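You operate a simulated robot arm through the tools that you are given. There is no shell and no other tool. Be economical: measure what you need, move in short steps, check, and stop when the job is done.

The job below is to be done with a simulated robot arm. You get a single attempt, and the scene is never put back.

## Task
Check the thermostat of Unit 40 on the power meter.
Fine: heat dial up to 60 until the load passes 1000 W, back to 40 until it falls under 50 W; stop the fryer, then switch socket 2 off.

Only the result counts: the job must be done as asked and must still hold three seconds after the hand-in. Knocking over, shifting, dropping, spilling or breaking anything else fails it.

## Robot
A 6-joint arm with a two-finger gripper, hanging from a carriage that runs on a gantry, over the field with the corners [-1622, -1155], [478, -1154], [477, 226], [-1623, 225] (x, y) and turns from -5.777 to 6.213 rad about z. Base frame: it is fixed where the carriage stands at the start and does not move with it; the origin is on the floor, on the carriage's upright axis, x ahead of it, y to its left, z up. Readings come in mm, rad, newtons and seconds.
With the tool pointing down near the work surface it reaches from about 100 to 440 mm from the robot's upright axis, wherever it stands. Its first joint turns from -2.897 to 2.897 rad. Places, roughly: grey plug (4x3x8 cm) [1200, -300, 900]; heat dial of fryer unit forty [500, -200, 1100]; heat dial of fryer unit thirty [1800, -200, 1100]; power meter [1300, -300, 900]; supply dial [1300, -300, 900]; switch of socket two [1200, -200, 900]; trim knob [1300, -400, 900]. Payload 2.45 kg.
The TCP is the grasp point between the finger pads, 26 mm short of the fingertips. In the tool frame z runs along the fingers and y along their closing line. The gripper opens to 96 mm. The gripper's body begins 69 mm behind the TCP.
Orientation is that of the tool frame in the base frame, as a unit quaternion [x, y, z, w]. With the fingers straight down and closing along the base's y, the tool's x points along the base's -x, its y along +y and its z along -z.

## Interface
- The arm moves only by the tool jog_arm. Its argument "series" is a list of rows, each a list of 7 numbers: the shift along the base's x, y, z in mm, then the turn, a rotation vector about the base's x, y, z in rad, then the gripper command, from -1 (shut) to 1 (fully open), values between in proportion. In form: [[x, y, z, ax, ay, az, claw], ...]. A call has 1 to 10 rows; each row is the pose to reach, as a shift and turn from the pose commanded when the call began. Rows are played at 5 a second. More than 50 mm and 0.15 rad between two rows, or a gripper value outside its range, and nothing of the call is played. A pose out of reach is approached as far as the arm can. The call stops where the force on the tool passes 70 N (or 10 N more than at its start, if that is more) or the arm is blocked; 0.2 s more then pass. The fingers move at their own pace and stop on an object; they squeeze with about 33 N. The grip force told is the motor's: it shows also when the fingers shut on nothing. Time passes only in rows, and 0.2 s behind the last, so rows that repeat a pose let the fingers close. It gives the time, the measured TCP pose, the force on the tool (base axes), the opening and the grip force at its end, in the units of the frame above (readings bear some noise), with the torque about the TCP (base axes, N m) and any sound that the robot's microphone picked up.
- Cameras (640 x 400 px; columns grow to the right, rows downward): "scene" is now at [231.8, -55.6, 1790.2]; the picture's right is [-0.86, -0.52, 0.00], its down [-0.48, 0.79, -0.39] and it looks along [0.20, -0.33, -0.92] (base axes); focal length 278 px, centre (320, 200). "wrist" rides on the gripper at [82, 3, -98] in the tool frame; the picture's right is [-0.04, 1.00, 0.00], its down [-0.73, -0.03, -0.68] and it looks along [-0.68, -0.03, 0.73] (tool axes); focal length 256 px, centre (320, 200). There is no depth. A picture from a camera that has moved, and an enlarged one, comes with that camera's place and axes in the base frame and with its lens. The place of the scene camera against the robot may be out by one fixed shift of up to 12 mm in any direction.
- get_image(camera): a new picture of that camera. It takes no simulated time.
- raise_lower(by): slides the trunk up (or, below 0, down) by that many mm; the arm and the scene camera ride with it, the base frame stays. It gives what a move gives, with no picture.
- drive_base(legs): drives the robot by 1 to 6 legs, each [ahead, left, turn to the left] in mm, mm and rad, along the robot's own axes; the way and the turn of a leg run together, so that a leg with both is an arc; at most 1500 mm and 3.142 rad a leg. The arm and the cameras ride along, it lands a little off, and it stops where it bumps. It keeps to its track: a leg is cut to what the track allows. It gives what a move gives.
- pan_tilt(pan, tilt): turns the head with the scene camera to pan (to the left, within 2.705 rad either way) and tilt (down, from -0.506 to 1.204), counted from straight ahead of the robot. It gives what a move gives.
- zoom(camera, box): a new picture of the part [left, top, right, bottom] of that camera's present view, enlarged. It takes no simulated time.
- job_done(): hands the job in; it is judged then, once.

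Work in short steps. Places have to be worked out from the pictures, the camera data and where the tool is seen: move nearer, look again, correct. Check each grasp and each placing, and mend what went wrong. You have 120 turns and 90 pictures in all, those below and enlarged ones among them. Open the gripper and draw the arm clear of the work before you hand the job in, unless the task says otherwise; then end with one line.

The tools are called by a JSON object that holds its "fn" and its "kwargs". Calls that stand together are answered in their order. jog_arm: Moves the arm, as the interface text tells. Its arguments: {"type":"object","properties":{"series":{"type":"array"}},"required":["series"]} The other tools are called the same way: raise_lower (by) slides the trunk up or down; drive_base (legs) drives the base; pan_tilt (pan, tilt) turns the head that bears the scene camera; get_image (camera) takes a picture; zoom (camera, box) takes an enlarged picture of a part of a camera's view; job_done () hands the job in.

At the start:

```text
t: 0.0
ee_pos: [409.4, 4.8, 999.2]
tcp_rot: [0.0, 1.0, 0.001, 0.0]
contact_force: [0.1, 0.1, 0.2]
ft_torque: [0.0, 0.01, 0.04]
finger_gap: 96.2
grasp_force: 0.2
trunk travel left (down, up): [-525.0, 77.0]
robot x, y, heading: [0.4, -0.0, 0.001]
head pan, tilt: [-1.028, 1.171]
```

scene: 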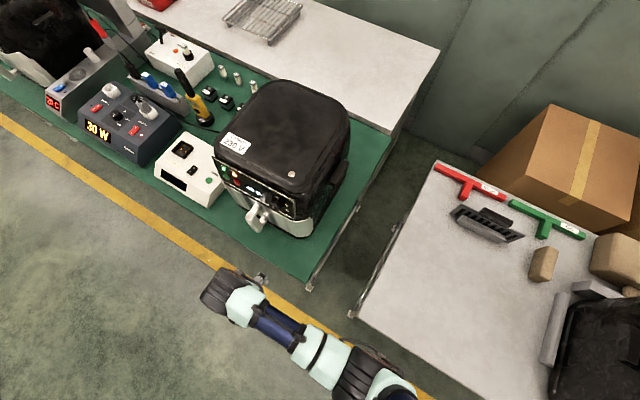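
wrist: 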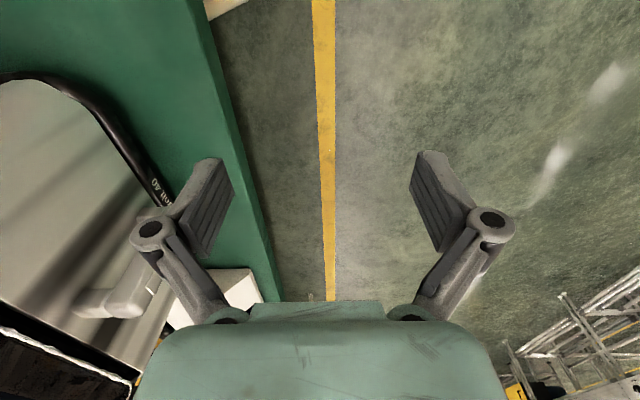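

The scene shows a fryer (Unit 40?) near the bench edge with the meter and sockets to its left. I zoom in on it to read controls.

{"fn": "zoom", "kwargs": {"camera": "scene", "box": [150, 70, 370, 250]}}

{"fn": "zoom", "kwargs": {"camera": "scene", "box": [0, 10, 220, 200]}}

```text
2.22 times, centred on (260, 160) of scene
camera zoom: at [231.8, -55.6, 1790.2], right [-0.86, -0.52, 0.0], down [-0.48, 0.79, -0.39], along [0.2, -0.33, -0.92], focal length 618 px, centre (453, 289)
```

zoom: 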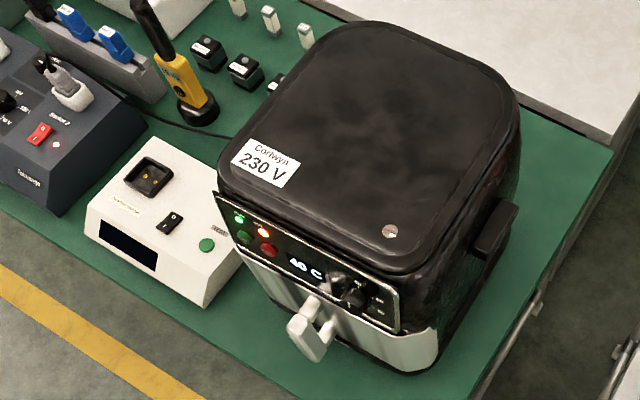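

```text
2.11 times, centred on (110, 105) of scene
camera zoom: at [231.8, -55.6, 1790.2], right [-0.86, -0.52, 0.0], down [-0.48, 0.79, -0.39], along [0.2, -0.33, -0.92], focal length 586 px, centre (762, 400)
```

zoom: 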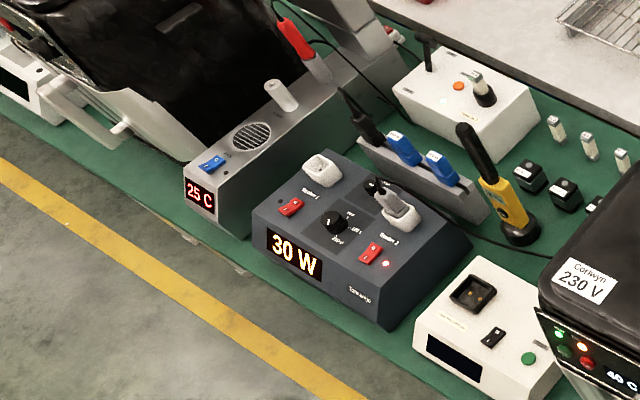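

The near fryer is Unit 40: panel faces +y at about x 430–660, y −245, showing 40 C, and the meter reads 30 W. I first tilt the tool forward where it stands, raising it a bit, before moving to face the panel.

{"fn": "jog_arm", "kwargs": {"series": [[0, 0, 15, 0, -0.12, 0, -1], [0, 0, 30, 0, -0.24, 0, -1], [0, 0, 45, 0, -0.36, 0, -1], [0, 0, 60, 0, -0.48, 0, -1], [0, 0, 75, 0, -0.6, 0, -1], [0, 0, 90, 0, -0.72, 0, -1], [0, 0, 105, 0, -0.84, 0, -1], [0, 0, 120, 0, -0.96, 0, -1], [0, 0, 130, 0, -1.08, 0, -1], [0, 0, 130, 0, -1.2, 0, -1]]}}

```text
t: 2.2
ee_pos: [409.6, 4.8, 1129.6]
tcp_rot: [0.001, 0.825, 0.0, 0.566]
contact_force: [-0.1, 0.8, 0.6]
ft_torque: [0.03, 0.0, 0.01]
finger_gap: 0.0
grasp_force: 28.5
trunk travel left (down, up): [-525.0, 77.0]
robot x, y, heading: [1.2, -0.3, -0.004]
head pan, tilt: [-1.028, 1.171]
```

Tool is tilted. Retract it by 120 mm so that the turn toward the fryer is safe.

{"fn": "jog_arm", "kwargs": {"series": [[-40, 0, 0, 0, 0, 0, -1], [-80, 0, 0, 0, 0, 0, -1], [-120, 0, 0, 0, 0, 0, -1]]}}

{"fn": "drive_base", "kwargs": {"legs": [[0, 220, 0], [470, 0, 0], [0, 0, -1.567]]}}

{"fn": "get_image", "kwargs": {"camera": "wrist"}}

```text
t: 3.0
ee_pos: [293.1, 7.3, 1129.7]
tcp_rot: [0.0, 0.825, 0.0, 0.565]
contact_force: [-0.9, -0.1, 0.6]
ft_torque: [0.0, 0.02, -0.01]
finger_gap: 0.0
grasp_force: 27.7
trunk travel left (down, up): [-525.0, 77.0]
robot x, y, heading: [3.8, 3.3, -0.004]
head pan, tilt: [-1.028, 1.171]
```

```text
t: 11.1
ee_pos: [474.5, -70.5, 1130.3]
tcp_rot: [0.593, 0.574, -0.406, 0.393]
contact_force: [0.1, 0.2, 0.2]
ft_torque: [0.0, 0.01, -0.01]
finger_gap: 0.0
grasp_force: 27.9
trunk travel left (down, up): [-525.0, 77.0]
robot x, y, heading: [478.2, 219.6, -1.604]
head pan, tilt: [-1.028, 1.171]
```

```text
85 pictures are left
camera wrist: at [481.4, 50.5, 1087.9], right [1.0, -0.05, 0.04], down [-0.02, 0.37, 0.93], along [-0.06, -0.93, 0.37], focal length 256 px, centre (320, 200)
```

wrist: 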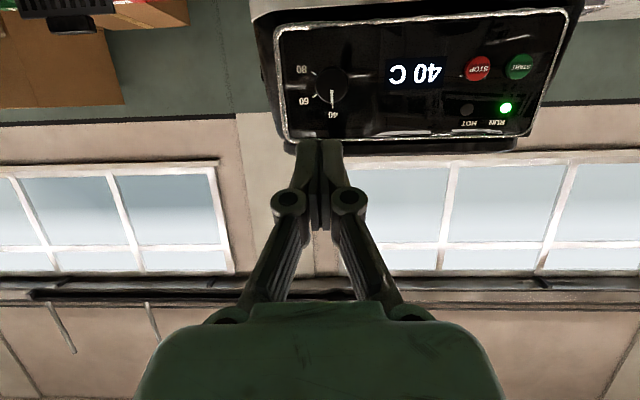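

The panel is upside-down in view: pointer at 40 (top), 60 lies about 60° clockwise as seen from the front. I zoom on it for the details.

{"fn": "zoom", "kwargs": {"camera": "wrist", "box": [260, 0, 580, 160]}}

{"fn": "get_image", "kwargs": {"camera": "scene"}}

```text
2.00 times, centred on (420, 80) of wrist
camera zoom: at [481.4, 50.5, 1087.9], right [1.0, -0.05, 0.04], down [-0.02, 0.37, 0.93], along [-0.06, -0.93, 0.37], focal length 512 px, centre (120, 440)
```

zoom: 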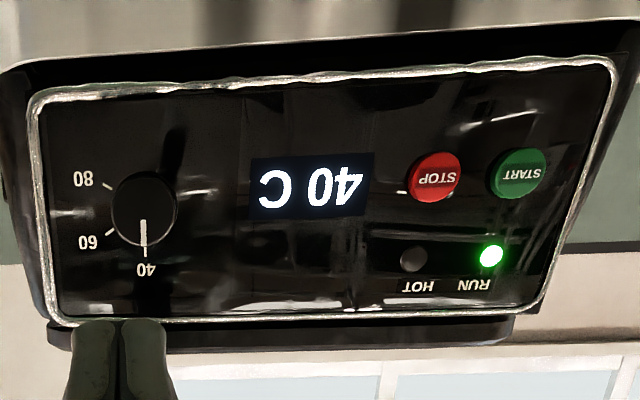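

```text
83 pictures are left
camera scene: at [421.9, -11.8, 1790.2], right [-0.49, 0.87, 0.0], down [0.8, 0.45, -0.39], along [-0.34, -0.19, -0.92], focal length 278 px, centre (320, 200)
```

scene: 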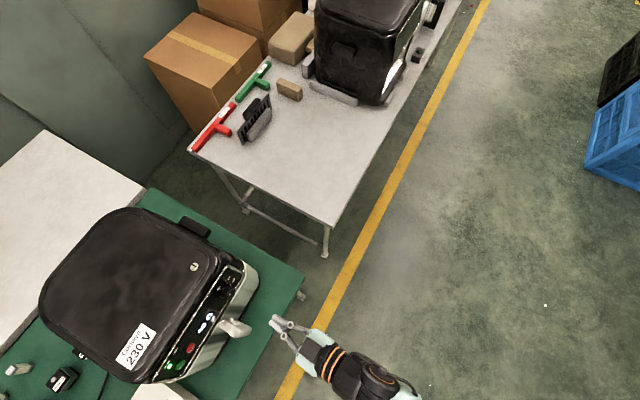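

HOT is off, RUN is on. I aim the head at the meter so I can watch it during the dial turn.

{"fn": "pan_tilt", "kwargs": {"pan": 1.2, "tilt": 0.95}}

{"fn": "get_image", "kwargs": {"camera": "scene"}}

```text
t: 13.1
ee_pos: [474.9, -70.3, 1129.8]
tcp_rot: [0.593, 0.574, -0.405, 0.393]
contact_force: [-0.3, 0.4, -0.6]
ft_torque: [0.01, -0.02, 0.01]
finger_gap: 0.0
grasp_force: 28.3
trunk travel left (down, up): [-525.0, 77.0]
robot x, y, heading: [478.7, 221.5, -1.602]
head pan, tilt: [1.201, 0.949]
```

```text
82 pictures are left
camera scene: at [539.4, -11.9, 1804.8], right [-0.39, -0.92, 0.0], down [-0.75, 0.32, -0.58], along [0.54, -0.23, -0.81], focal length 278 px, centre (320, 200)
```

scene: 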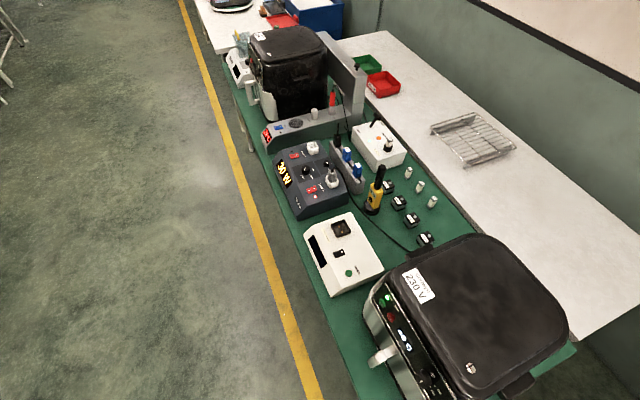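

Both meter and fryer are in view. Zoom on the bench devices to understand them.

{"fn": "zoom", "kwargs": {"camera": "scene", "box": [250, 120, 410, 220]}}

{"fn": "zoom", "kwargs": {"camera": "scene", "box": [290, 180, 450, 300]}}

```text
4.00 times, centred on (330, 170) of scene
camera zoom: at [539.4, -11.9, 1804.8], right [-0.39, -0.92, 0.0], down [-0.75, 0.32, -0.58], along [0.54, -0.23, -0.81], focal length 1112 px, centre (280, 320)
```

zoom: 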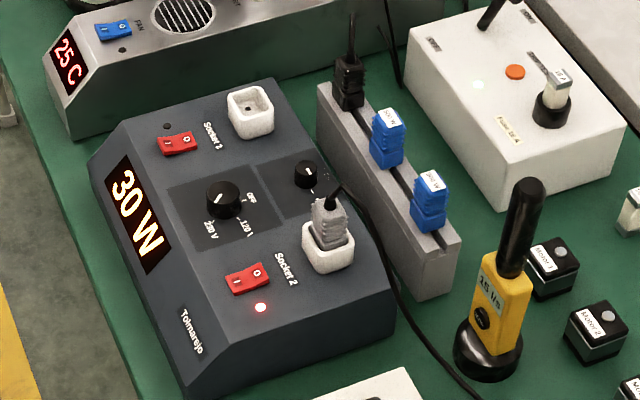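

```text
3.33 times, centred on (370, 240) of scene
camera zoom: at [539.4, -11.9, 1804.8], right [-0.39, -0.92, 0.0], down [-0.75, 0.32, -0.58], along [0.54, -0.23, -0.81], focal length 927 px, centre (153, 67)
```

zoom: 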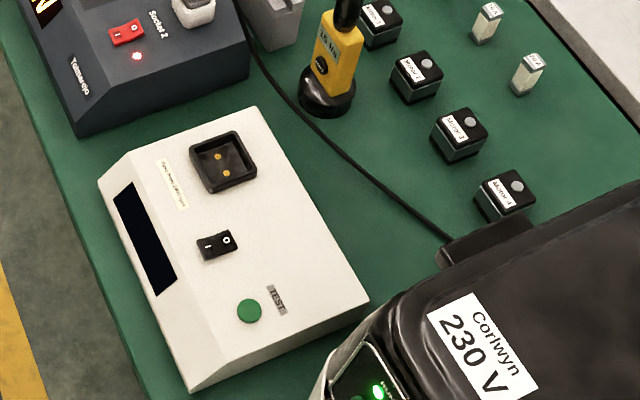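

Supply is 230 V, matching the fryer; socket 2's cord leads to Unit 40. I lower the hand 70 mm for a second view of the panel to triangulate the dial.

{"fn": "jog_arm", "kwargs": {"series": [[0, 10, -35, 0, 0, 0, -1], [0, 20, -70, 0, 0, 0, -1]]}}

{"fn": "get_image", "kwargs": {"camera": "wrist"}}

```text
t: 13.7
ee_pos: [470.7, -52.3, 1067.3]
tcp_rot: [0.593, 0.574, -0.406, 0.393]
contact_force: [0.2, -0.4, 0.4]
ft_torque: [0.03, 0.02, 0.02]
finger_gap: 0.1
grasp_force: 28.1
out of reach, approached as far as the arm can: row 2
trunk travel left (down, up): [-525.0, 77.0]
robot x, y, heading: [476.4, 222.4, -1.603]
head pan, tilt: [1.201, 0.949]
```

```text
79 pictures are left
camera wrist: at [478.4, 69.5, 1024.5], right [1.0, -0.05, 0.04], down [-0.02, 0.37, 0.93], along [-0.06, -0.93, 0.37], focal length 256 px, centre (320, 200)
```

wrist: 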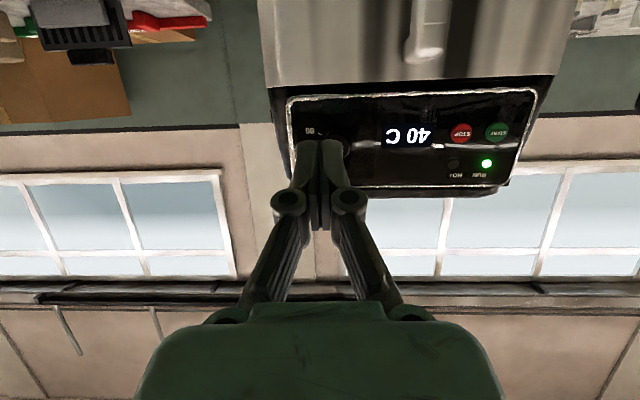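

Triangulation puts the panel at y≈−235 and the dial centre near (480, −235, 1077), about 34 mm wide. I level the tool, pointing along −y, and open the fingers partly.

{"fn": "jog_arm", "kwargs": {"series": [[0, -10, 0, -0.1, 0, 0.01, 0.1], [2, -30, 0, -0.2, 0, 0.02, 0.1], [4, -50, 5, -0.3, 0, 0.03, 0.1], [6, -60, 10, -0.37, 0, 0.032, 0.1]]}}

{"fn": "get_image", "kwargs": {"camera": "wrist"}}

```text
t: 14.7
ee_pos: [479.1, -111.2, 1076.9]
tcp_rot: [0.501, 0.499, -0.498, 0.502]
contact_force: [0.3, -0.8, -0.6]
ft_torque: [0.0, 0.01, -0.03]
finger_gap: 52.6
grasp_force: 0.0
out of reach, approached as far as the arm can: row 1
trunk travel left (down, up): [-525.0, 77.0]
robot x, y, heading: [476.0, 220.1, -1.605]
head pan, tilt: [1.201, 0.949]
```

```text
78 pictures are left
camera wrist: at [482.1, -13.2, 994.0], right [1.0, 0.0, 0.05], down [-0.03, 0.68, 0.73], along [-0.03, -0.73, 0.68], focal length 256 px, centre (320, 200)
```

wrist: 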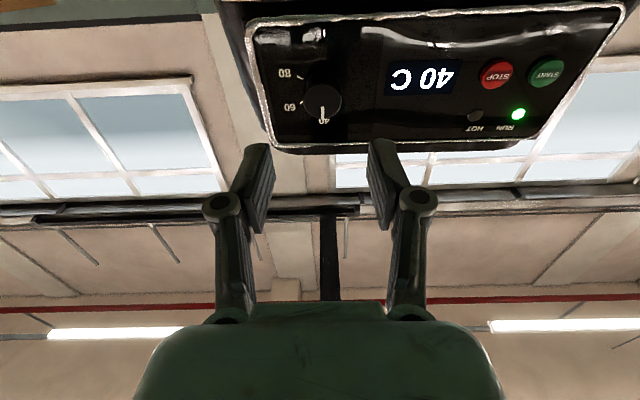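

The tool axis is aligned with the dial (x 479, z 1077). I pre-roll the hand 60° anticlockwise at stand-off so the later turn ends level.

{"fn": "jog_arm", "kwargs": {"series": [[0, 0, 0, 0, 0.131, 0, 0.1], [0, 0, 0, 0, 0.262, 0, 0.1], [0, 0, 0, 0, 0.393, 0, 0.1], [0, 0, 0, 0, 0.524, 0, 0.1], [0, 0, 0, 0, 0.655, 0, 0.1], [0, 0, 0, 0, 0.786, 0, 0.1], [0, 0, 0, 0, 0.917, 0, 0.1], [0, 0, 0, 0, 1.047, 0, 0.1]]}}

{"fn": "get_image", "kwargs": {"camera": "wrist"}}

```text
t: 16.5
ee_pos: [480.7, -112.4, 1077.6]
tcp_rot: [0.184, 0.684, -0.682, 0.184]
contact_force: [-0.6, 0.0, -0.1]
ft_torque: [0.0, -0.02, 0.0]
finger_gap: 52.8
grasp_force: 0.0
trunk travel left (down, up): [-525.0, 77.0]
robot x, y, heading: [477.4, 219.8, -1.606]
head pan, tilt: [1.201, 0.949]
```

```text
77 pictures are left
camera wrist: at [410.7, -14.4, 1031.7], right [0.54, 0.0, -0.84], down [0.62, 0.68, 0.4], along [0.57, -0.73, 0.36], focal length 256 px, centre (320, 200)
```

wrist: 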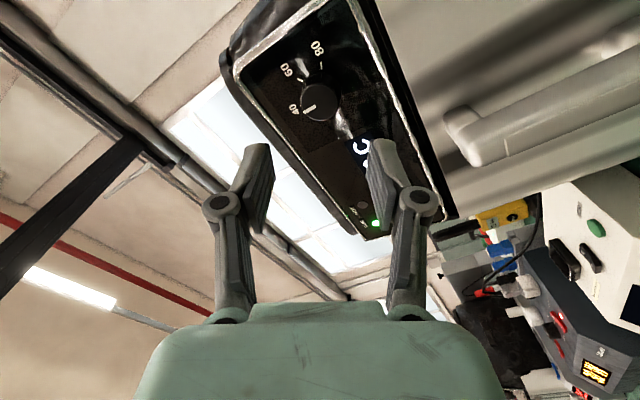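

Knob front is about y −216, centred between the fingers. Approach to TCP y≈−206 slowly.

{"fn": "jog_arm", "kwargs": {"series": [[0, -35, -1, 0, 0, 0, 0.1], [-1, -65, -2, 0, 0, 0, 0.1], [-1, -80, -2, 0, 0, 0, 0.1], [-1, -92, -2, 0, 0, 0, 0.1]]}}

{"fn": "get_image", "kwargs": {"camera": "wrist"}}

```text
t: 17.5
ee_pos: [478.4, -204.2, 1074.4]
tcp_rot: [-0.187, -0.682, 0.682, -0.185]
contact_force: [0.2, -0.3, 0.0]
ft_torque: [-0.01, 0.02, -0.01]
finger_gap: 52.8
grasp_force: 0.0
trunk travel left (down, up): [-525.0, 77.0]
robot x, y, heading: [475.9, 222.5, -1.603]
head pan, tilt: [1.201, 0.949]
```

```text
76 pictures are left
camera wrist: at [410.0, -106.4, 1028.9], right [0.54, 0.0, -0.84], down [0.62, 0.68, 0.4], along [0.57, -0.73, 0.37], focal length 256 px, centre (320, 200)
```

wrist: 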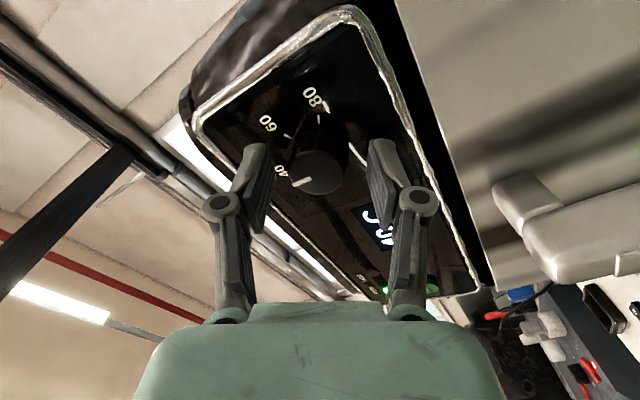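

The knob face is between the pads; I advance 3 mm and close.

{"fn": "jog_arm", "kwargs": {"series": [[0, -3, 0, 0, 0, 0, 0.1], [0, -3, 0, 0, 0, 0, -1], [0, -3, 0, 0, 0, 0, -1], [0, -3, 0, 0, 0, 0, -1]]}}

{"fn": "get_image", "kwargs": {"camera": "wrist"}}

```text
t: 18.5
ee_pos: [477.9, -207.7, 1075.2]
tcp_rot: [0.185, 0.683, -0.682, 0.185]
contact_force: [-2.5, 4.2, 10.1]
ft_torque: [0.34, -0.15, 0.16]
finger_gap: 33.1
grasp_force: 32.7
trunk travel left (down, up): [-525.0, 77.0]
robot x, y, heading: [476.4, 222.4, -1.603]
head pan, tilt: [1.201, 0.949]
```

```text
75 pictures are left
camera wrist: at [409.4, -109.3, 1029.3], right [0.54, 0.0, -0.84], down [0.62, 0.68, 0.4], along [0.57, -0.73, 0.37], focal length 256 px, centre (320, 200)
```

wrist: 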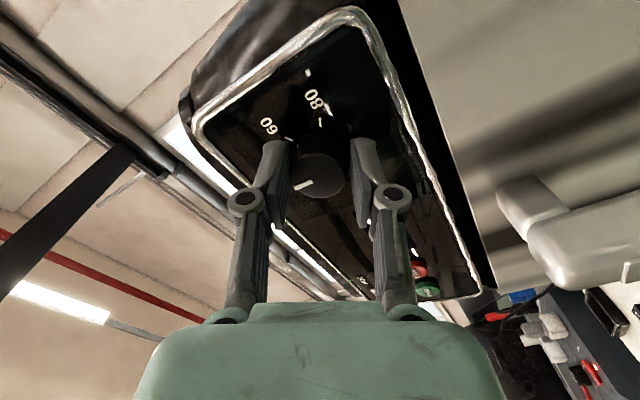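

Gripped (33 mm). I turn clockwise 60°, easing z by about 1 mm.

{"fn": "jog_arm", "kwargs": {"series": [[0, 0, 1, 0, -0.105, 0, -1], [0, 0, 1, 0, -0.21, 0, -1], [0, 0, 1, 0, -0.315, 0, -1], [0, 0, 1, 0, -0.42, 0, -1], [0, 0, 1, 0, -0.525, 0, -1], [0, 0, 1, 0, -0.63, 0, -1], [0, 0, 1, 0, -0.735, 0, -1], [0, 0, 1, 0, -0.84, 0, -1], [0, 0, 1, 0, -0.945, 0, -1], [0, 0, 1, 0, -1.047, 0, -1]]}}

{"fn": "get_image", "kwargs": {"camera": "wrist"}}

{"fn": "zoom", "kwargs": {"camera": "scene", "box": [250, 120, 410, 220]}}

```text
t: 20.7
ee_pos: [480.3, -207.1, 1074.2]
tcp_rot: [0.503, 0.499, -0.497, 0.501]
contact_force: [5.8, 1.3, 0.5]
ft_torque: [0.71, 0.03, -0.1]
finger_gap: 32.3
grasp_force: 33.4
trunk travel left (down, up): [-525.0, 77.0]
robot x, y, heading: [477.4, 223.1, -1.606]
head pan, tilt: [1.201, 0.949]
```

```text
74 pictures are left
camera wrist: at [483.2, -107.9, 991.9], right [1.0, 0.0, 0.05], down [-0.04, 0.68, 0.74], along [-0.03, -0.74, 0.68], focal length 256 px, centre (320, 200)
```

wrist: 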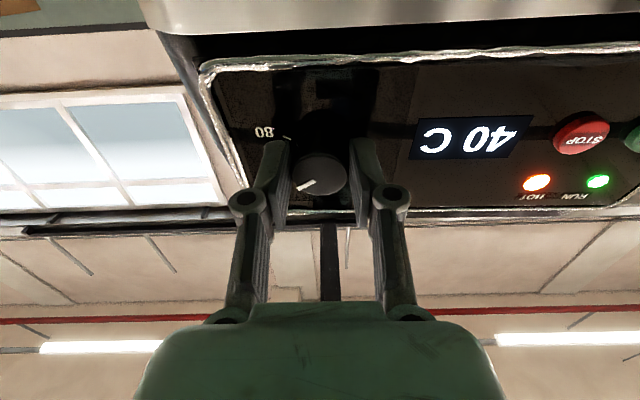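

```text
4.00 times, centred on (330, 170) of scene
camera zoom: at [539.8, -11.4, 1804.5], right [-0.39, -0.92, 0.0], down [-0.75, 0.32, -0.58], along [0.54, -0.23, -0.81], focal length 1112 px, centre (280, 320)
```

zoom: 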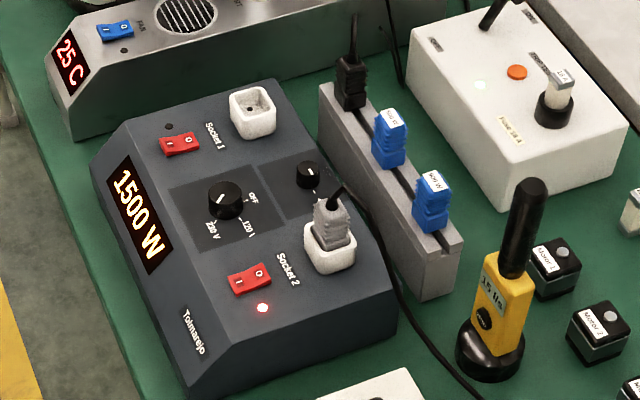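

The load is 1500 W and HOT is lit. I zoom on the dial to check that the pointer is at 60.

{"fn": "zoom", "kwargs": {"camera": "wrist", "box": [220, 80, 420, 220]}}

```text
2.86 times, centred on (320, 150) of wrist
camera zoom: at [483.2, -107.9, 991.9], right [1.0, 0.0, 0.05], down [-0.04, 0.68, 0.74], along [-0.03, -0.74, 0.68], focal length 731 px, centre (320, 343)
```

zoom: 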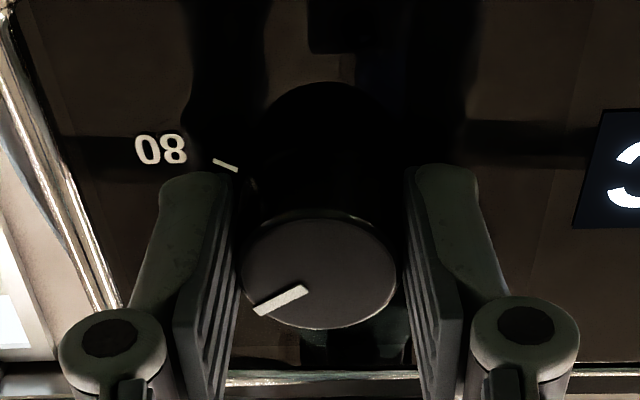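

Pointer is near 60 and load is past 1000 W. I turn it back the full 60° to 40.

{"fn": "jog_arm", "kwargs": {"series": [[0, 0, 0, 0, -0.02, 0, -1], [0, 0, 0, 0, 0.11, 0, -1], [0, 0, 0, 0, 0.23, 0, -1], [0, 0, 0, 0, 0.35, 0, -1], [0, 0, 0, 0, 0.47, 0, -1], [0, 0, 0, 0, 0.59, 0, -1], [0, 0, 0, 0, 0.71, 0, -1], [0, 0, 0, 0, 0.83, 0, -1], [0, 0, 0, 0, 0.95, 0, -1], [0, 0, 0, 0, 1.05, 0, -1]]}}

{"fn": "get_image", "kwargs": {"camera": "wrist"}}

{"fn": "zoom", "kwargs": {"camera": "scene", "box": [250, 120, 410, 220]}}

```text
t: 22.9
ee_pos: [477.9, -206.1, 1075.6]
tcp_rot: [0.184, 0.683, -0.683, 0.183]
contact_force: [0.0, 11.2, 2.3]
ft_torque: [0.13, -0.63, 0.43]
finger_gap: 33.4
grasp_force: 32.6
trunk travel left (down, up): [-525.0, 77.0]
robot x, y, heading: [478.7, 221.1, -1.602]
head pan, tilt: [1.201, 0.949]
```

```text
71 pictures are left
camera wrist: at [409.2, -108.4, 1030.9], right [0.54, 0.0, -0.84], down [0.62, 0.68, 0.39], along [0.57, -0.73, 0.36], focal length 256 px, centre (320, 200)
```

wrist: 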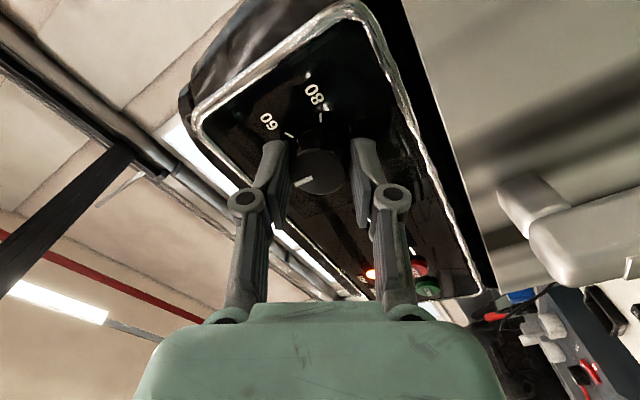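

```text
4.00 times, centred on (330, 170) of scene
camera zoom: at [539.4, -11.2, 1804.6], right [-0.39, -0.92, 0.0], down [-0.75, 0.32, -0.58], along [0.54, -0.23, -0.81], focal length 1112 px, centre (280, 320)
```

zoom: 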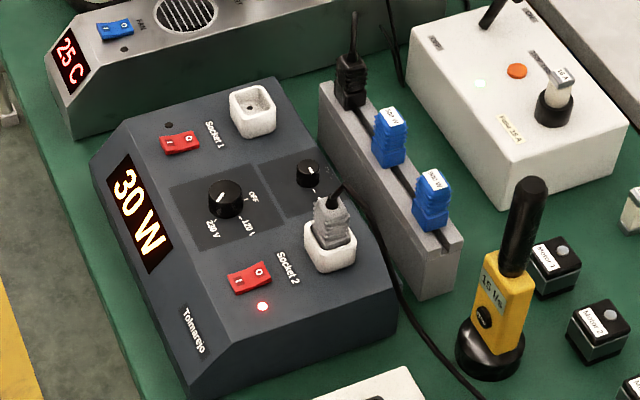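

Load is back at 30 W. I release and back off, then check the dial.

{"fn": "jog_arm", "kwargs": {"series": [[0, 0, 0, 0, 0, 0, 0.1], [0, 0, 0, 0, 0, 0, 0.1], [0, 40, 0, 0, 0, 0, 0.1], [0, 80, 0, 0, 0, 0, 0.1], [0, 90, 0, 0, -0.12, 0, -0.2], [0, 90, 0, 0, -0.24, 0, -0.6], [0, 90, 0, 0, -0.36, 0, -1], [0, 90, 0, 0, -0.48, 0, -1], [0, 90, 0, 0, -0.6, 0, -1], [0, 90, 0, 0, -0.72, 0, -1]]}}

{"fn": "get_image", "kwargs": {"camera": "wrist"}}

{"fn": "zoom", "kwargs": {"camera": "wrist", "box": [200, 0, 520, 200]}}

```text
t: 25.1
ee_pos: [478.3, -116.8, 1076.0]
tcp_rot: [0.413, 0.574, -0.573, 0.414]
contact_force: [1.0, 0.3, 0.5]
ft_torque: [-0.03, 0.02, 0.01]
finger_gap: 0.0
grasp_force: 28.7
trunk travel left (down, up): [-525.0, 77.0]
robot x, y, heading: [477.6, 220.8, -1.604]
head pan, tilt: [1.201, 0.949]
```

```text
69 pictures are left
camera wrist: at [455.2, -19.4, 996.4], right [0.96, 0.0, -0.28], down [0.2, 0.68, 0.71], along [0.19, -0.73, 0.65], focal length 256 px, centre (320, 200)
```

wrist: 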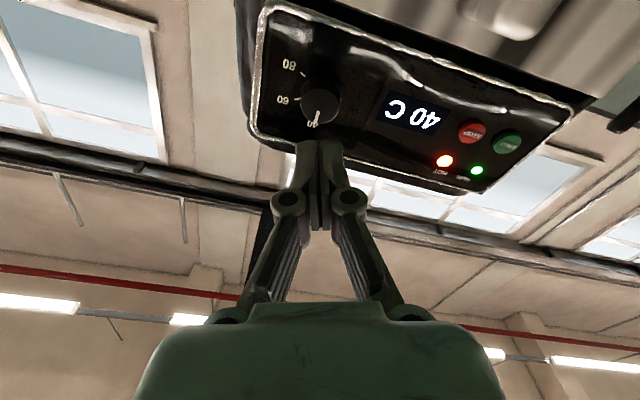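

```text
2.00 times, centred on (360, 100) of wrist
camera zoom: at [455.2, -19.4, 996.4], right [0.96, 0.0, -0.28], down [0.2, 0.68, 0.71], along [0.19, -0.73, 0.65], focal length 512 px, centre (240, 400)
```

zoom: 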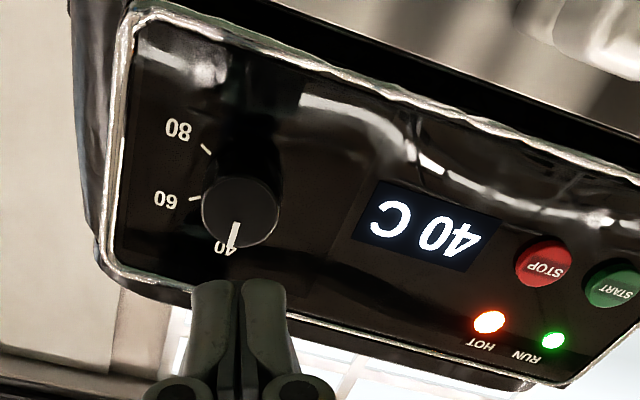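

The pointer is back at about 40, but HOT is lit. I check the meter again.

{"fn": "zoom", "kwargs": {"camera": "scene", "box": [265, 140, 345, 200]}}

```text
6.67 times, centred on (305, 170) of scene
camera zoom: at [539.5, -11.9, 1804.8], right [-0.39, -0.92, 0.0], down [-0.75, 0.32, -0.58], along [0.54, -0.23, -0.81], focal length 1854 px, centre (420, 400)
```

zoom: 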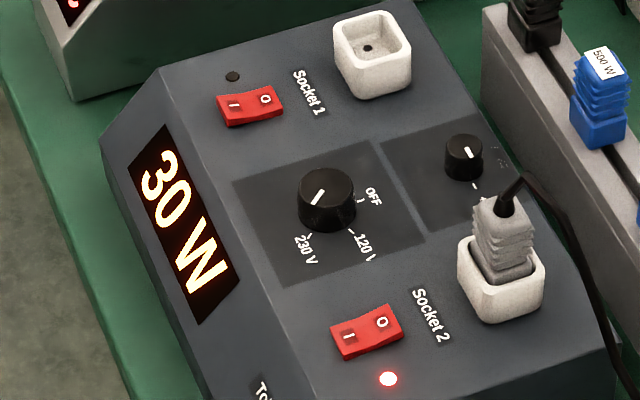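

Still 30 W, good. Now I move in front of STOP (622, −235, 1068) with fingers shut, undoing the roll.

{"fn": "jog_arm", "kwargs": {"series": [[36, 0, -2, 0, -0.08, 0, -1], [72, 0, -4, 0, -0.16, 0, -1], [108, 0, -6, 0, -0.25, 0, -1], [143, 0, -8, 0, -0.33, 0, -1]]}}

{"fn": "get_image", "kwargs": {"camera": "wrist"}}

```text
t: 26.1
ee_pos: [620.1, -118.5, 1064.8]
tcp_rot: [0.502, 0.499, -0.498, 0.501]
contact_force: [1.0, 1.1, 0.7]
ft_torque: [0.0, -0.02, 0.04]
finger_gap: 0.0
grasp_force: 28.2
trunk travel left (down, up): [-525.0, 77.0]
robot x, y, heading: [476.6, 223.5, -1.605]
head pan, tilt: [1.201, 0.949]
```

```text
66 pictures are left
camera wrist: at [623.9, -19.8, 983.2], right [1.0, 0.0, 0.05], down [-0.03, 0.68, 0.73], along [-0.03, -0.74, 0.68], focal length 256 px, centre (320, 200)
```

wrist: 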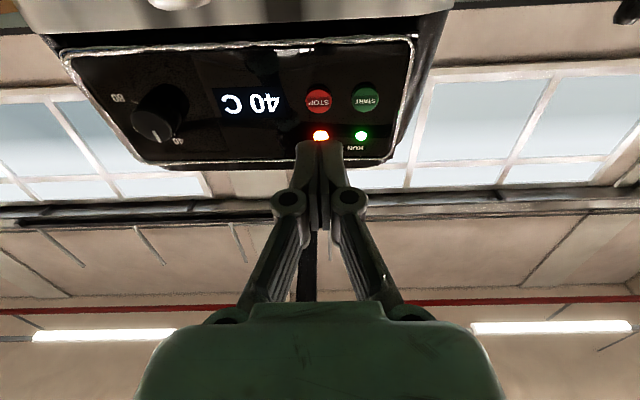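

STOP is at about (618, 1067). Advance to just before it.

{"fn": "jog_arm", "kwargs": {"series": [[-2, -40, 2, 0, 0, 0, -1], [-2, -70, 2, 0, 0, 0, -1], [-2, -80, 2, 0, 0, 0, -1]]}}

{"fn": "get_image", "kwargs": {"camera": "wrist"}}

```text
t: 26.9
ee_pos: [619.3, -199.0, 1069.2]
tcp_rot: [0.502, 0.499, -0.498, 0.502]
contact_force: [0.7, 0.5, -0.1]
ft_torque: [-0.02, 0.02, 0.01]
finger_gap: 0.2
grasp_force: 28.7
trunk travel left (down, up): [-525.0, 77.0]
robot x, y, heading: [477.0, 221.6, -1.61]
head pan, tilt: [1.201, 0.949]
```

```text
65 pictures are left
camera wrist: at [622.6, -99.6, 986.1], right [1.0, 0.0, 0.05], down [-0.03, 0.68, 0.73], along [-0.03, -0.74, 0.68], focal length 256 px, centre (320, 200)
```

wrist: 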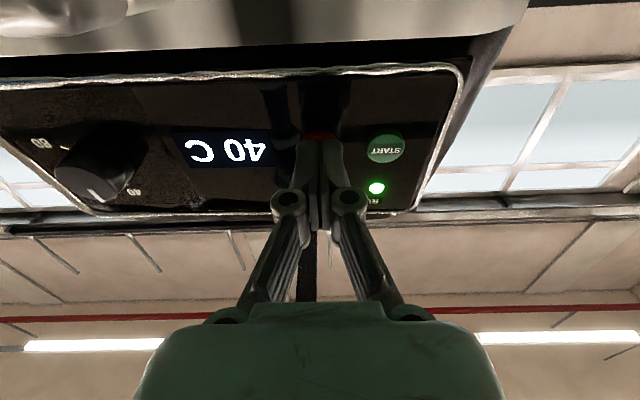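

Fingertips are just before STOP, well placed. Press in small steps.

{"fn": "jog_arm", "kwargs": {"series": [[0, -3, -1, 0, 0, 0, -1], [0, -6, -1, 0, 0, 0, -1], [0, -9, -1, 0, 0, 0, -1]]}}

{"fn": "get_image", "kwargs": {"camera": "wrist"}}

```text
t: 27.7
ee_pos: [619.4, -205.0, 1068.0]
tcp_rot: [0.502, 0.499, -0.499, 0.501]
contact_force: [0.5, 3.4, 0.5]
ft_torque: [0.01, 0.0, 0.02]
finger_gap: 5.8
grasp_force: 28.5
trunk travel left (down, up): [-525.0, 77.0]
robot x, y, heading: [480.2, 222.1, -1.6]
head pan, tilt: [1.201, 0.949]
heard: click
```

```text
64 pictures are left
camera wrist: at [622.9, -107.4, 985.5], right [1.0, 0.0, 0.05], down [-0.03, 0.68, 0.73], along [-0.03, -0.73, 0.68], focal length 256 px, centre (320, 200)
```

wrist: 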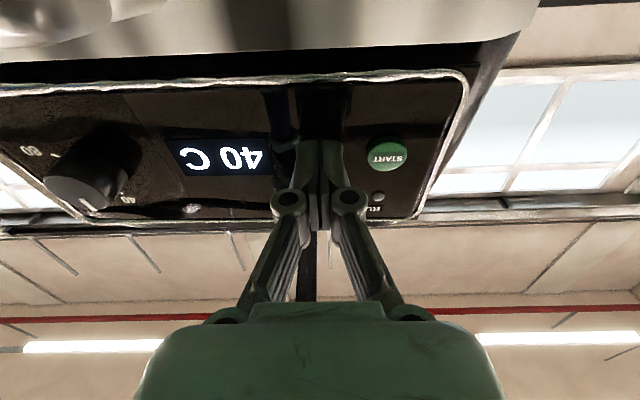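

A click was heard and RUN went off. Back off straight.

{"fn": "jog_arm", "kwargs": {"series": [[0, 30, 0, 0, 0, 0, -1], [0, 70, 0, 0, 0, 0, -1], [0, 100, 0, 0, 0, 0, -1]]}}

{"fn": "get_image", "kwargs": {"camera": "wrist"}}

{"fn": "zoom", "kwargs": {"camera": "scene", "box": [250, 120, 410, 220]}}

```text
t: 28.5
ee_pos: [618.3, -110.1, 1069.2]
tcp_rot: [0.501, 0.5, -0.497, 0.502]
contact_force: [0.4, 0.1, 0.8]
ft_torque: [0.0, 0.03, 0.0]
finger_gap: 0.0
grasp_force: 28.2
out of reach, approached as far as the arm can: row 3
trunk travel left (down, up): [-525.0, 77.0]
robot x, y, heading: [477.4, 221.7, -1.604]
head pan, tilt: [1.201, 0.949]
```

```text
63 pictures are left
camera wrist: at [621.0, -11.6, 987.0], right [1.0, 0.0, 0.05], down [-0.04, 0.68, 0.73], along [-0.03, -0.74, 0.68], focal length 256 px, centre (320, 200)
```

wrist: 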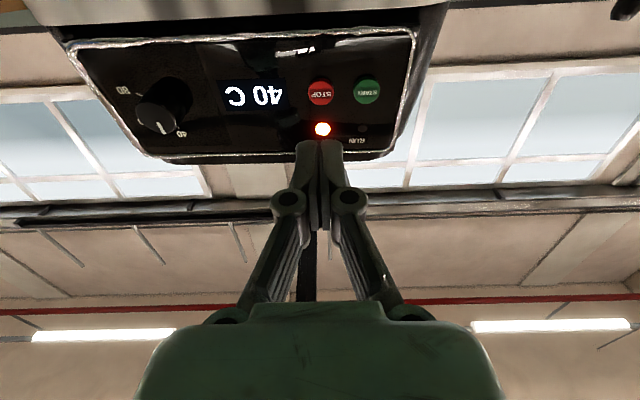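

```text
4.00 times, centred on (330, 170) of scene
camera zoom: at [539.5, -12.0, 1804.8], right [-0.39, -0.92, 0.0], down [-0.75, 0.32, -0.58], along [0.54, -0.23, -0.81], focal length 1112 px, centre (280, 320)
```

zoom: 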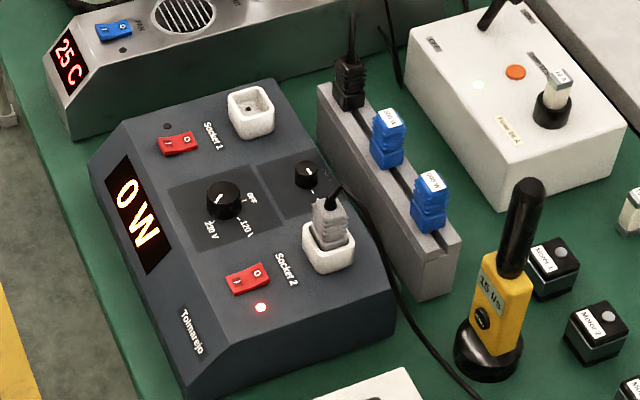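

Fryer stopped: 0 W. Next, socket 2's switch at about (1203, −255, 900) is ~725 mm from the carriage limit x=478; I look at the arm to learn its geometry and reach.

{"fn": "drive_base", "kwargs": {"legs": [[0, 300, 0]]}}

{"fn": "pan_tilt", "kwargs": {"pan": 0.3, "tilt": 1.2}}

{"fn": "get_image", "kwargs": {"camera": "scene"}}

```text
t: 30.6
ee_pos: [616.3, -122.7, 1069.4]
tcp_rot: [0.504, 0.498, -0.499, 0.5]
contact_force: [0.1, 0.0, -0.9]
ft_torque: [0.02, 0.0, -0.02]
finger_gap: 0.0
grasp_force: 28.3
trunk travel left (down, up): [-525.0, 77.0]
robot x, y, heading: [477.4, 211.8, -1.608]
head pan, tilt: [1.201, 0.949]
cut short: leg 1
```

```text
t: 31.8
ee_pos: [615.9, -121.6, 1070.3]
tcp_rot: [0.503, 0.499, -0.498, 0.501]
contact_force: [0.1, 0.0, 0.5]
ft_torque: [-0.02, 0.0, 0.03]
finger_gap: 0.0
grasp_force: 28.4
trunk travel left (down, up): [-525.0, 77.0]
robot x, y, heading: [477.6, 211.2, -1.608]
head pan, tilt: [0.3, 1.201]
```

```text
61 pictures are left
camera scene: at [485.7, -48.3, 1788.6], right [-0.97, -0.26, 0.0], down [-0.24, 0.9, -0.36], along [0.09, -0.35, -0.93], focal length 278 px, centre (320, 200)
```

scene: 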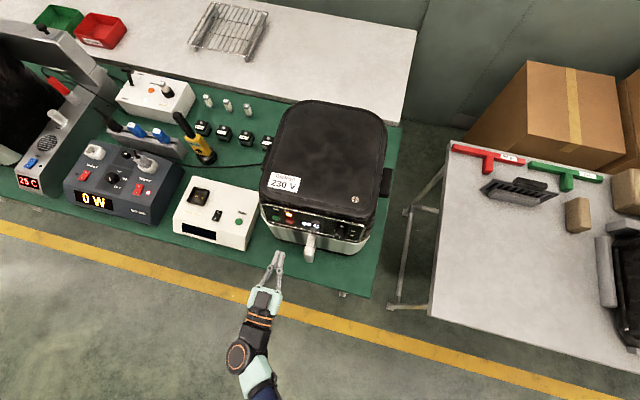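

The track limit is confirmed. There are T-shaped tools on the other table with labels; zoom in on them.

{"fn": "zoom", "kwargs": {"camera": "scene", "box": [440, 130, 640, 255]}}

{"fn": "zoom", "kwargs": {"camera": "scene", "box": [180, 240, 340, 400]}}

```text
3.20 times, centred on (540, 192) of scene
camera zoom: at [485.7, -48.3, 1788.6], right [-0.97, -0.26, 0.0], down [-0.24, 0.9, -0.36], along [0.09, -0.35, -0.93], focal length 890 px, centre (-384, 224)
```

zoom: 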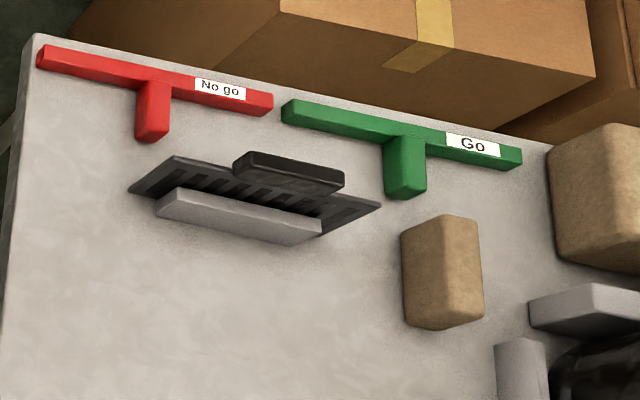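

```text
2.50 times, centred on (260, 320) of scene
camera zoom: at [485.7, -48.3, 1788.6], right [-0.97, -0.26, 0.0], down [-0.24, 0.9, -0.36], along [0.09, -0.35, -0.93], focal length 695 px, centre (470, -100)
```

zoom: 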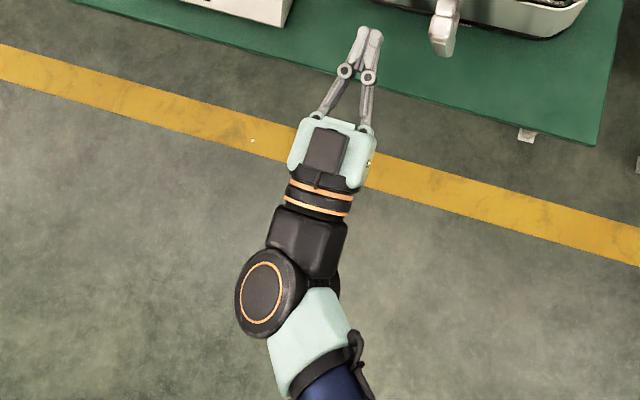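

They're just go/no-go gauges. I turn to face +x over free floor and test how far the arm can reach forward with the tool level.

{"fn": "drive_base", "kwargs": {"legs": [[0, 0, 1.608]]}}

{"fn": "jog_arm", "kwargs": {"series": [[30, -40, 0, 0, 0, 0, -1], [70, -70, 0, 0, 0, 0, -1], [110, -100, 0, 0, 0, 0, -1], [150, -130, 0, 0, 0, 0, -1], [200, -140, 0, 0, 0, 0, -1], [250, -140, 0, 0, 0, 0, -1], [300, -140, 0, 0, 0, 0, -1], [350, -140, 0, 0, 0, 0, -1], [400, -140, 0, 0, 0, 0, -1], [450, -140, 0, 0, 0, 0, -1]]}}

```text
t: 36.1
ee_pos: [804.7, 361.8, 1069.3]
tcp_rot: [-0.009, 0.708, 0.014, 0.706]
contact_force: [0.7, 0.4, 0.6]
ft_torque: [0.01, 0.0, 0.0]
finger_gap: 0.0
grasp_force: 28.5
trunk travel left (down, up): [-525.0, 77.0]
robot x, y, heading: [476.9, 210.9, -0.004]
head pan, tilt: [0.3, 1.201]
```

```text
refused: row 5 steps farther than a row can; nothing moved
```

Refused for step size; I resend with smaller steps.

{"fn": "jog_arm", "kwargs": {"series": [[20, -40, 0, 0, 0, 0, -1], [40, -80, 0, 0, 0, 0, -1], [60, -120, 0, 0, 0, 0, -1], [80, -150, 0, 0, 0, 0, -1], [125, -150, 0, 0, 0, 0, -1], [170, -150, 0, 0, 0, 0, -1], [215, -150, 0, 0, 0, 0, -1], [260, -150, 0, 0, 0, 0, -1], [305, -150, 0, 0, 0, 0, -1], [350, -150, 0, 0, 0, 0, -1]]}}

{"fn": "get_image", "kwargs": {"camera": "scene"}}

```text
t: 38.3
ee_pos: [1141.5, 210.8, 1081.3]
tcp_rot: [-0.008, 0.708, 0.012, 0.706]
contact_force: [-1.4, 0.1, 0.2]
ft_torque: [0.02, -0.01, -0.03]
finger_gap: 0.0
grasp_force: 28.1
out of reach, approached as far as the arm can: row 10
trunk travel left (down, up): [-525.0, 77.0]
robot x, y, heading: [478.1, 207.9, -0.004]
head pan, tilt: [0.3, 1.201]
```

```text
58 pictures are left
camera scene: at [732.2, 220.6, 1788.4], right [0.29, -0.96, 0.0], down [-0.89, -0.27, -0.36], along [0.35, 0.11, -0.93], focal length 278 px, centre (320, 200)
```

scene: 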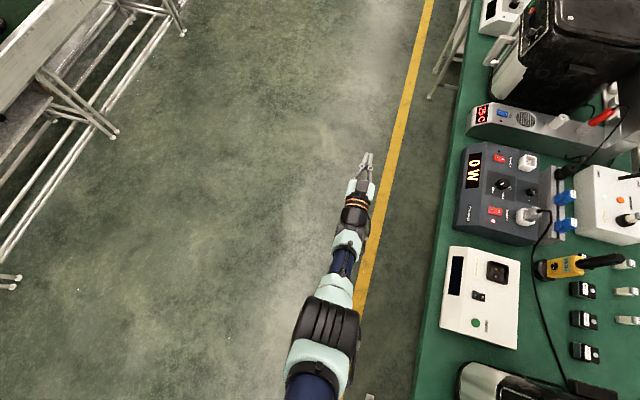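

The arm reaches 663 mm level even with the shoulder high; lowering the trunk will extend it past the needed ~770 mm. I pull back, then lower the trunk 350 mm over free floor.

{"fn": "jog_arm", "kwargs": {"series": [[-40, 0, 20, 0, 0, 0, -1], [-80, 0, 40, 0, 0, 0, -1], [-120, 0, 60, 0, 0, 0, -1]]}}

{"fn": "raise_lower", "kwargs": {"by": -350}}

{"fn": "jog_arm", "kwargs": {"series": [[0, 0, 45, 0.14, 0, 0, -1], [0, 0, 90, 0.28, 0, 0, -1], [0, 0, 135, 0.42, 0, 0, -1], [0, 0, 180, 0.56, 0, 0, -1], [0, 0, 225, 0.7, 0, 0, -1], [0, 0, 250, 0.84, 0, 0, -1], [0, 0, 250, 0.98, 0, 0, -1], [0, 0, 250, 1.12, 0, 0, -1], [0, 0, 250, 1.26, 0, 0, -1], [0, 0, 250, 1.4, 0, 0, -1]]}}

```text
t: 39.1
ee_pos: [1021.5, 210.0, 1142.0]
tcp_rot: [-0.008, 0.708, 0.013, 0.706]
contact_force: [0.1, 0.0, -0.5]
ft_torque: [-0.01, 0.05, -0.05]
finger_gap: 0.1
grasp_force: 27.9
trunk travel left (down, up): [-525.0, 77.0]
robot x, y, heading: [477.2, 211.5, -0.004]
head pan, tilt: [0.3, 1.201]
```

```text
t: 42.5
ee_pos: [1022.1, 210.7, 791.4]
tcp_rot: [-0.009, 0.708, 0.014, 0.706]
contact_force: [0.6, -0.4, 0.6]
ft_torque: [0.02, 0.04, -0.05]
finger_gap: 0.0
grasp_force: 28.3
trunk travel left (down, up): [-175.0, 427.0]
robot x, y, heading: [473.9, 213.4, -0.005]
head pan, tilt: [0.3, 1.201]
```

```text
t: 44.7
ee_pos: [1017.3, 156.0, 980.1]
tcp_rot: [0.328, 0.504, 0.409, 0.686]
contact_force: [-0.7, -0.3, 0.0]
ft_torque: [-0.03, -0.01, -0.01]
finger_gap: 0.2
grasp_force: 28.4
out of reach, approached as far as the arm can: row 1, 2, 3, 4, 5, 6, 7, 8, 9, 10
trunk travel left (down, up): [-175.0, 427.0]
robot x, y, heading: [480.5, 214.1, -0.005]
head pan, tilt: [0.3, 1.201]
```

The roll reached ~64° but the pose came out strained (pitched up). I test by levelling pitch only, without lift.

{"fn": "jog_arm", "kwargs": {"series": [[0, 0, 0, 0, 0.14, 0, -1], [0, 0, 0, 0, 0.28, 0, -1]]}}

{"fn": "get_image", "kwargs": {"camera": "scene"}}

```text
t: 45.3
ee_pos: [1013.5, 144.2, 973.9]
tcp_rot: [0.337, 0.502, 0.397, 0.691]
contact_force: [-0.2, 0.3, 0.4]
ft_torque: [-0.01, 0.0, -0.03]
finger_gap: 0.0
grasp_force: 28.7
out of reach, approached as far as the arm can: row 1, 2
trunk travel left (down, up): [-175.0, 427.0]
robot x, y, heading: [478.9, 213.1, -0.005]
head pan, tilt: [0.3, 1.201]
```

```text
57 pictures are left
camera scene: at [732.5, 220.6, 1438.6], right [0.29, -0.96, 0.0], down [-0.89, -0.27, -0.36], along [0.35, 0.11, -0.93], focal length 278 px, centre (320, 200)
```

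scene: 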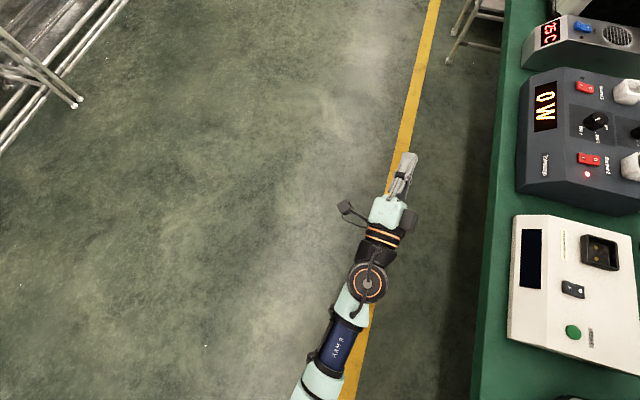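

The target was likely unreachable near a wrist singularity. I go back to the earlier, unrolled pose step by step, with a downward pitch instead of roll.

{"fn": "jog_arm", "kwargs": {"series": [[0, 0, -45, 0, -0.14, 0, -1], [0, 0, -90, 0, -0.28, 0, -1], [0, 0, -135, 0, -0.28, 0, -1]]}}

{"fn": "jog_arm", "kwargs": {"series": [[-10, 0, 0, -0.14, 0, 0, -1], [-20, 0, 0, -0.28, 0, 0, -1], [-30, 0, 0, -0.42, 0, 0, -1], [-40, 0, 0, -0.56, 0, 0, -1], [-50, 0, 0, -0.7, 0, 0, -1], [-60, 0, 0, -0.84, 0, 0, -1], [-70, 0, 0, -0.98, 0, 0, -1], [-80, 0, 0, -1.12, 0, 0, -1], [-80, 0, 0, -1.26, 0, 0, -1], [-80, 0, 0, -1.4, 0, 0, -1]]}}

```text
t: 46.1
ee_pos: [1014.8, 142.9, 837.5]
tcp_rot: [0.28, 0.401, 0.439, 0.754]
contact_force: [-1.0, 0.0, 0.0]
ft_torque: [-0.01, -0.01, 0.02]
finger_gap: 0.0
grasp_force: 28.9
out of reach, approached as far as the arm can: row 1
trunk travel left (down, up): [-175.0, 427.0]
robot x, y, heading: [480.5, 213.9, -0.008]
head pan, tilt: [0.3, 1.201]
```

```text
t: 48.3
ee_pos: [954.3, 189.2, 848.4]
tcp_rot: [-0.267, 0.594, 0.072, 0.755]
contact_force: [0.0, 1.0, -0.4]
ft_torque: [-0.02, -0.03, -0.01]
finger_gap: 0.0
grasp_force: 28.6
out of reach, approached as far as the arm can: row 1, 2, 3, 4, 5, 6, 7, 8, 9, 10
trunk travel left (down, up): [-175.0, 427.0]
robot x, y, heading: [474.0, 212.9, -0.003]
head pan, tilt: [0.3, 1.201]
```

Analysis: the wrist cannot bend that far up when the arm is folded in; a tool pitched about 50° down and extended is natural. I rotate into that attitude here over free floor.

{"fn": "jog_arm", "kwargs": {"series": [[6, 2, 5, 0.006, 0.12, -0.065, -1], [12, 4, 10, 0.011, 0.24, -0.131, -1], [18, 6, 15, 0.017, 0.36, -0.196, -1], [24, 8, 20, 0.022, 0.48, -0.261, -1], [30, 10, 25, 0.028, 0.6, -0.327, -1], [36, 12, 30, 0.033, 0.72, -0.392, -1], [42, 14, 35, 0.039, 0.84, -0.457, -1], [48, 16, 40, 0.044, 0.96, -0.523, -1], [50, 20, 45, 0.05, 1.081, -0.588, -1]]}}

```text
t: 50.3
ee_pos: [1019.1, 170.6, 759.7]
tcp_rot: [-0.037, 0.907, 0.037, 0.419]
contact_force: [-0.7, 0.0, 0.3]
ft_torque: [0.01, 0.03, 0.01]
finger_gap: 0.0
grasp_force: 28.4
out of reach, approached as far as the arm can: row 6, 7, 8, 9
trunk travel left (down, up): [-175.0, 427.0]
robot x, y, heading: [474.2, 210.2, -0.003]
head pan, tilt: [0.3, 1.201]
```

The arm settles lower than asked, pitch 40° down. I probe outward reach from here.

{"fn": "jog_arm", "kwargs": {"series": [[40, 0, 0, 0, 0, 0, -1], [80, 0, 0, 0, 0, 0, -1], [120, 0, 0, 0, 0, 0, -1], [160, 0, 0, 0, 0, 0, -1], [200, 0, 0, 0, 0, 0, -1]]}}

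{"fn": "get_image", "kwargs": {"camera": "scene"}}

```text
t: 51.5
ee_pos: [1223.9, 171.3, 762.9]
tcp_rot: [-0.039, 0.905, 0.039, 0.421]
contact_force: [-0.5, 0.3, -0.3]
ft_torque: [0.0, -0.02, 0.0]
finger_gap: 0.0
grasp_force: 28.4
trunk travel left (down, up): [-175.0, 427.0]
robot x, y, heading: [478.2, 209.6, -0.009]
head pan, tilt: [0.3, 1.201]
```

```text
56 pictures are left
camera scene: at [733.7, 220.6, 1438.8], right [0.29, -0.96, 0.0], down [-0.89, -0.27, -0.36], along [0.35, 0.11, -0.93], focal length 278 px, centre (320, 200)
```

scene: 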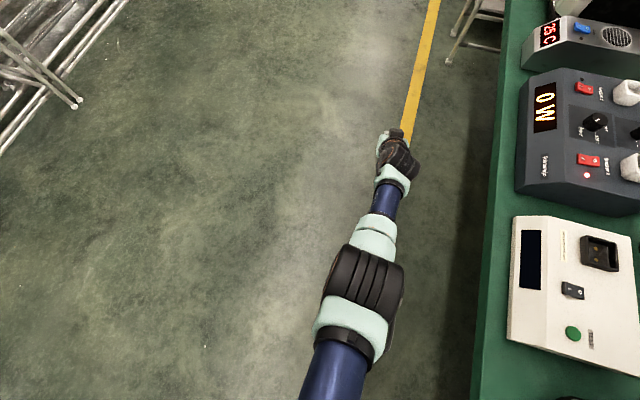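

746 mm reach at z 763 works. Now I raise at this extension toward z 960.

{"fn": "jog_arm", "kwargs": {"series": [[0, 0, 40, 0, 0, 0, -1], [0, 0, 80, 0, 0, 0, -1], [0, 0, 120, 0, 0, 0, -1], [0, 0, 160, 0, 0, 0, -1], [0, 0, 200, 0, 0, 0, -1], [0, 0, 240, 0, 0, 0, -1]]}}

```text
t: 52.9
ee_pos: [1272.3, 155.1, 972.0]
tcp_rot: [-0.043, 0.905, 0.05, 0.421]
contact_force: [-0.1, 0.2, 0.0]
ft_torque: [0.0, 0.0, -0.01]
finger_gap: 0.0
grasp_force: 29.1
out of reach, approached as far as the arm can: row 3, 4, 5, 6
trunk travel left (down, up): [-175.0, 427.0]
robot x, y, heading: [476.4, 211.9, 0.002]
head pan, tilt: [0.3, 1.201]
```

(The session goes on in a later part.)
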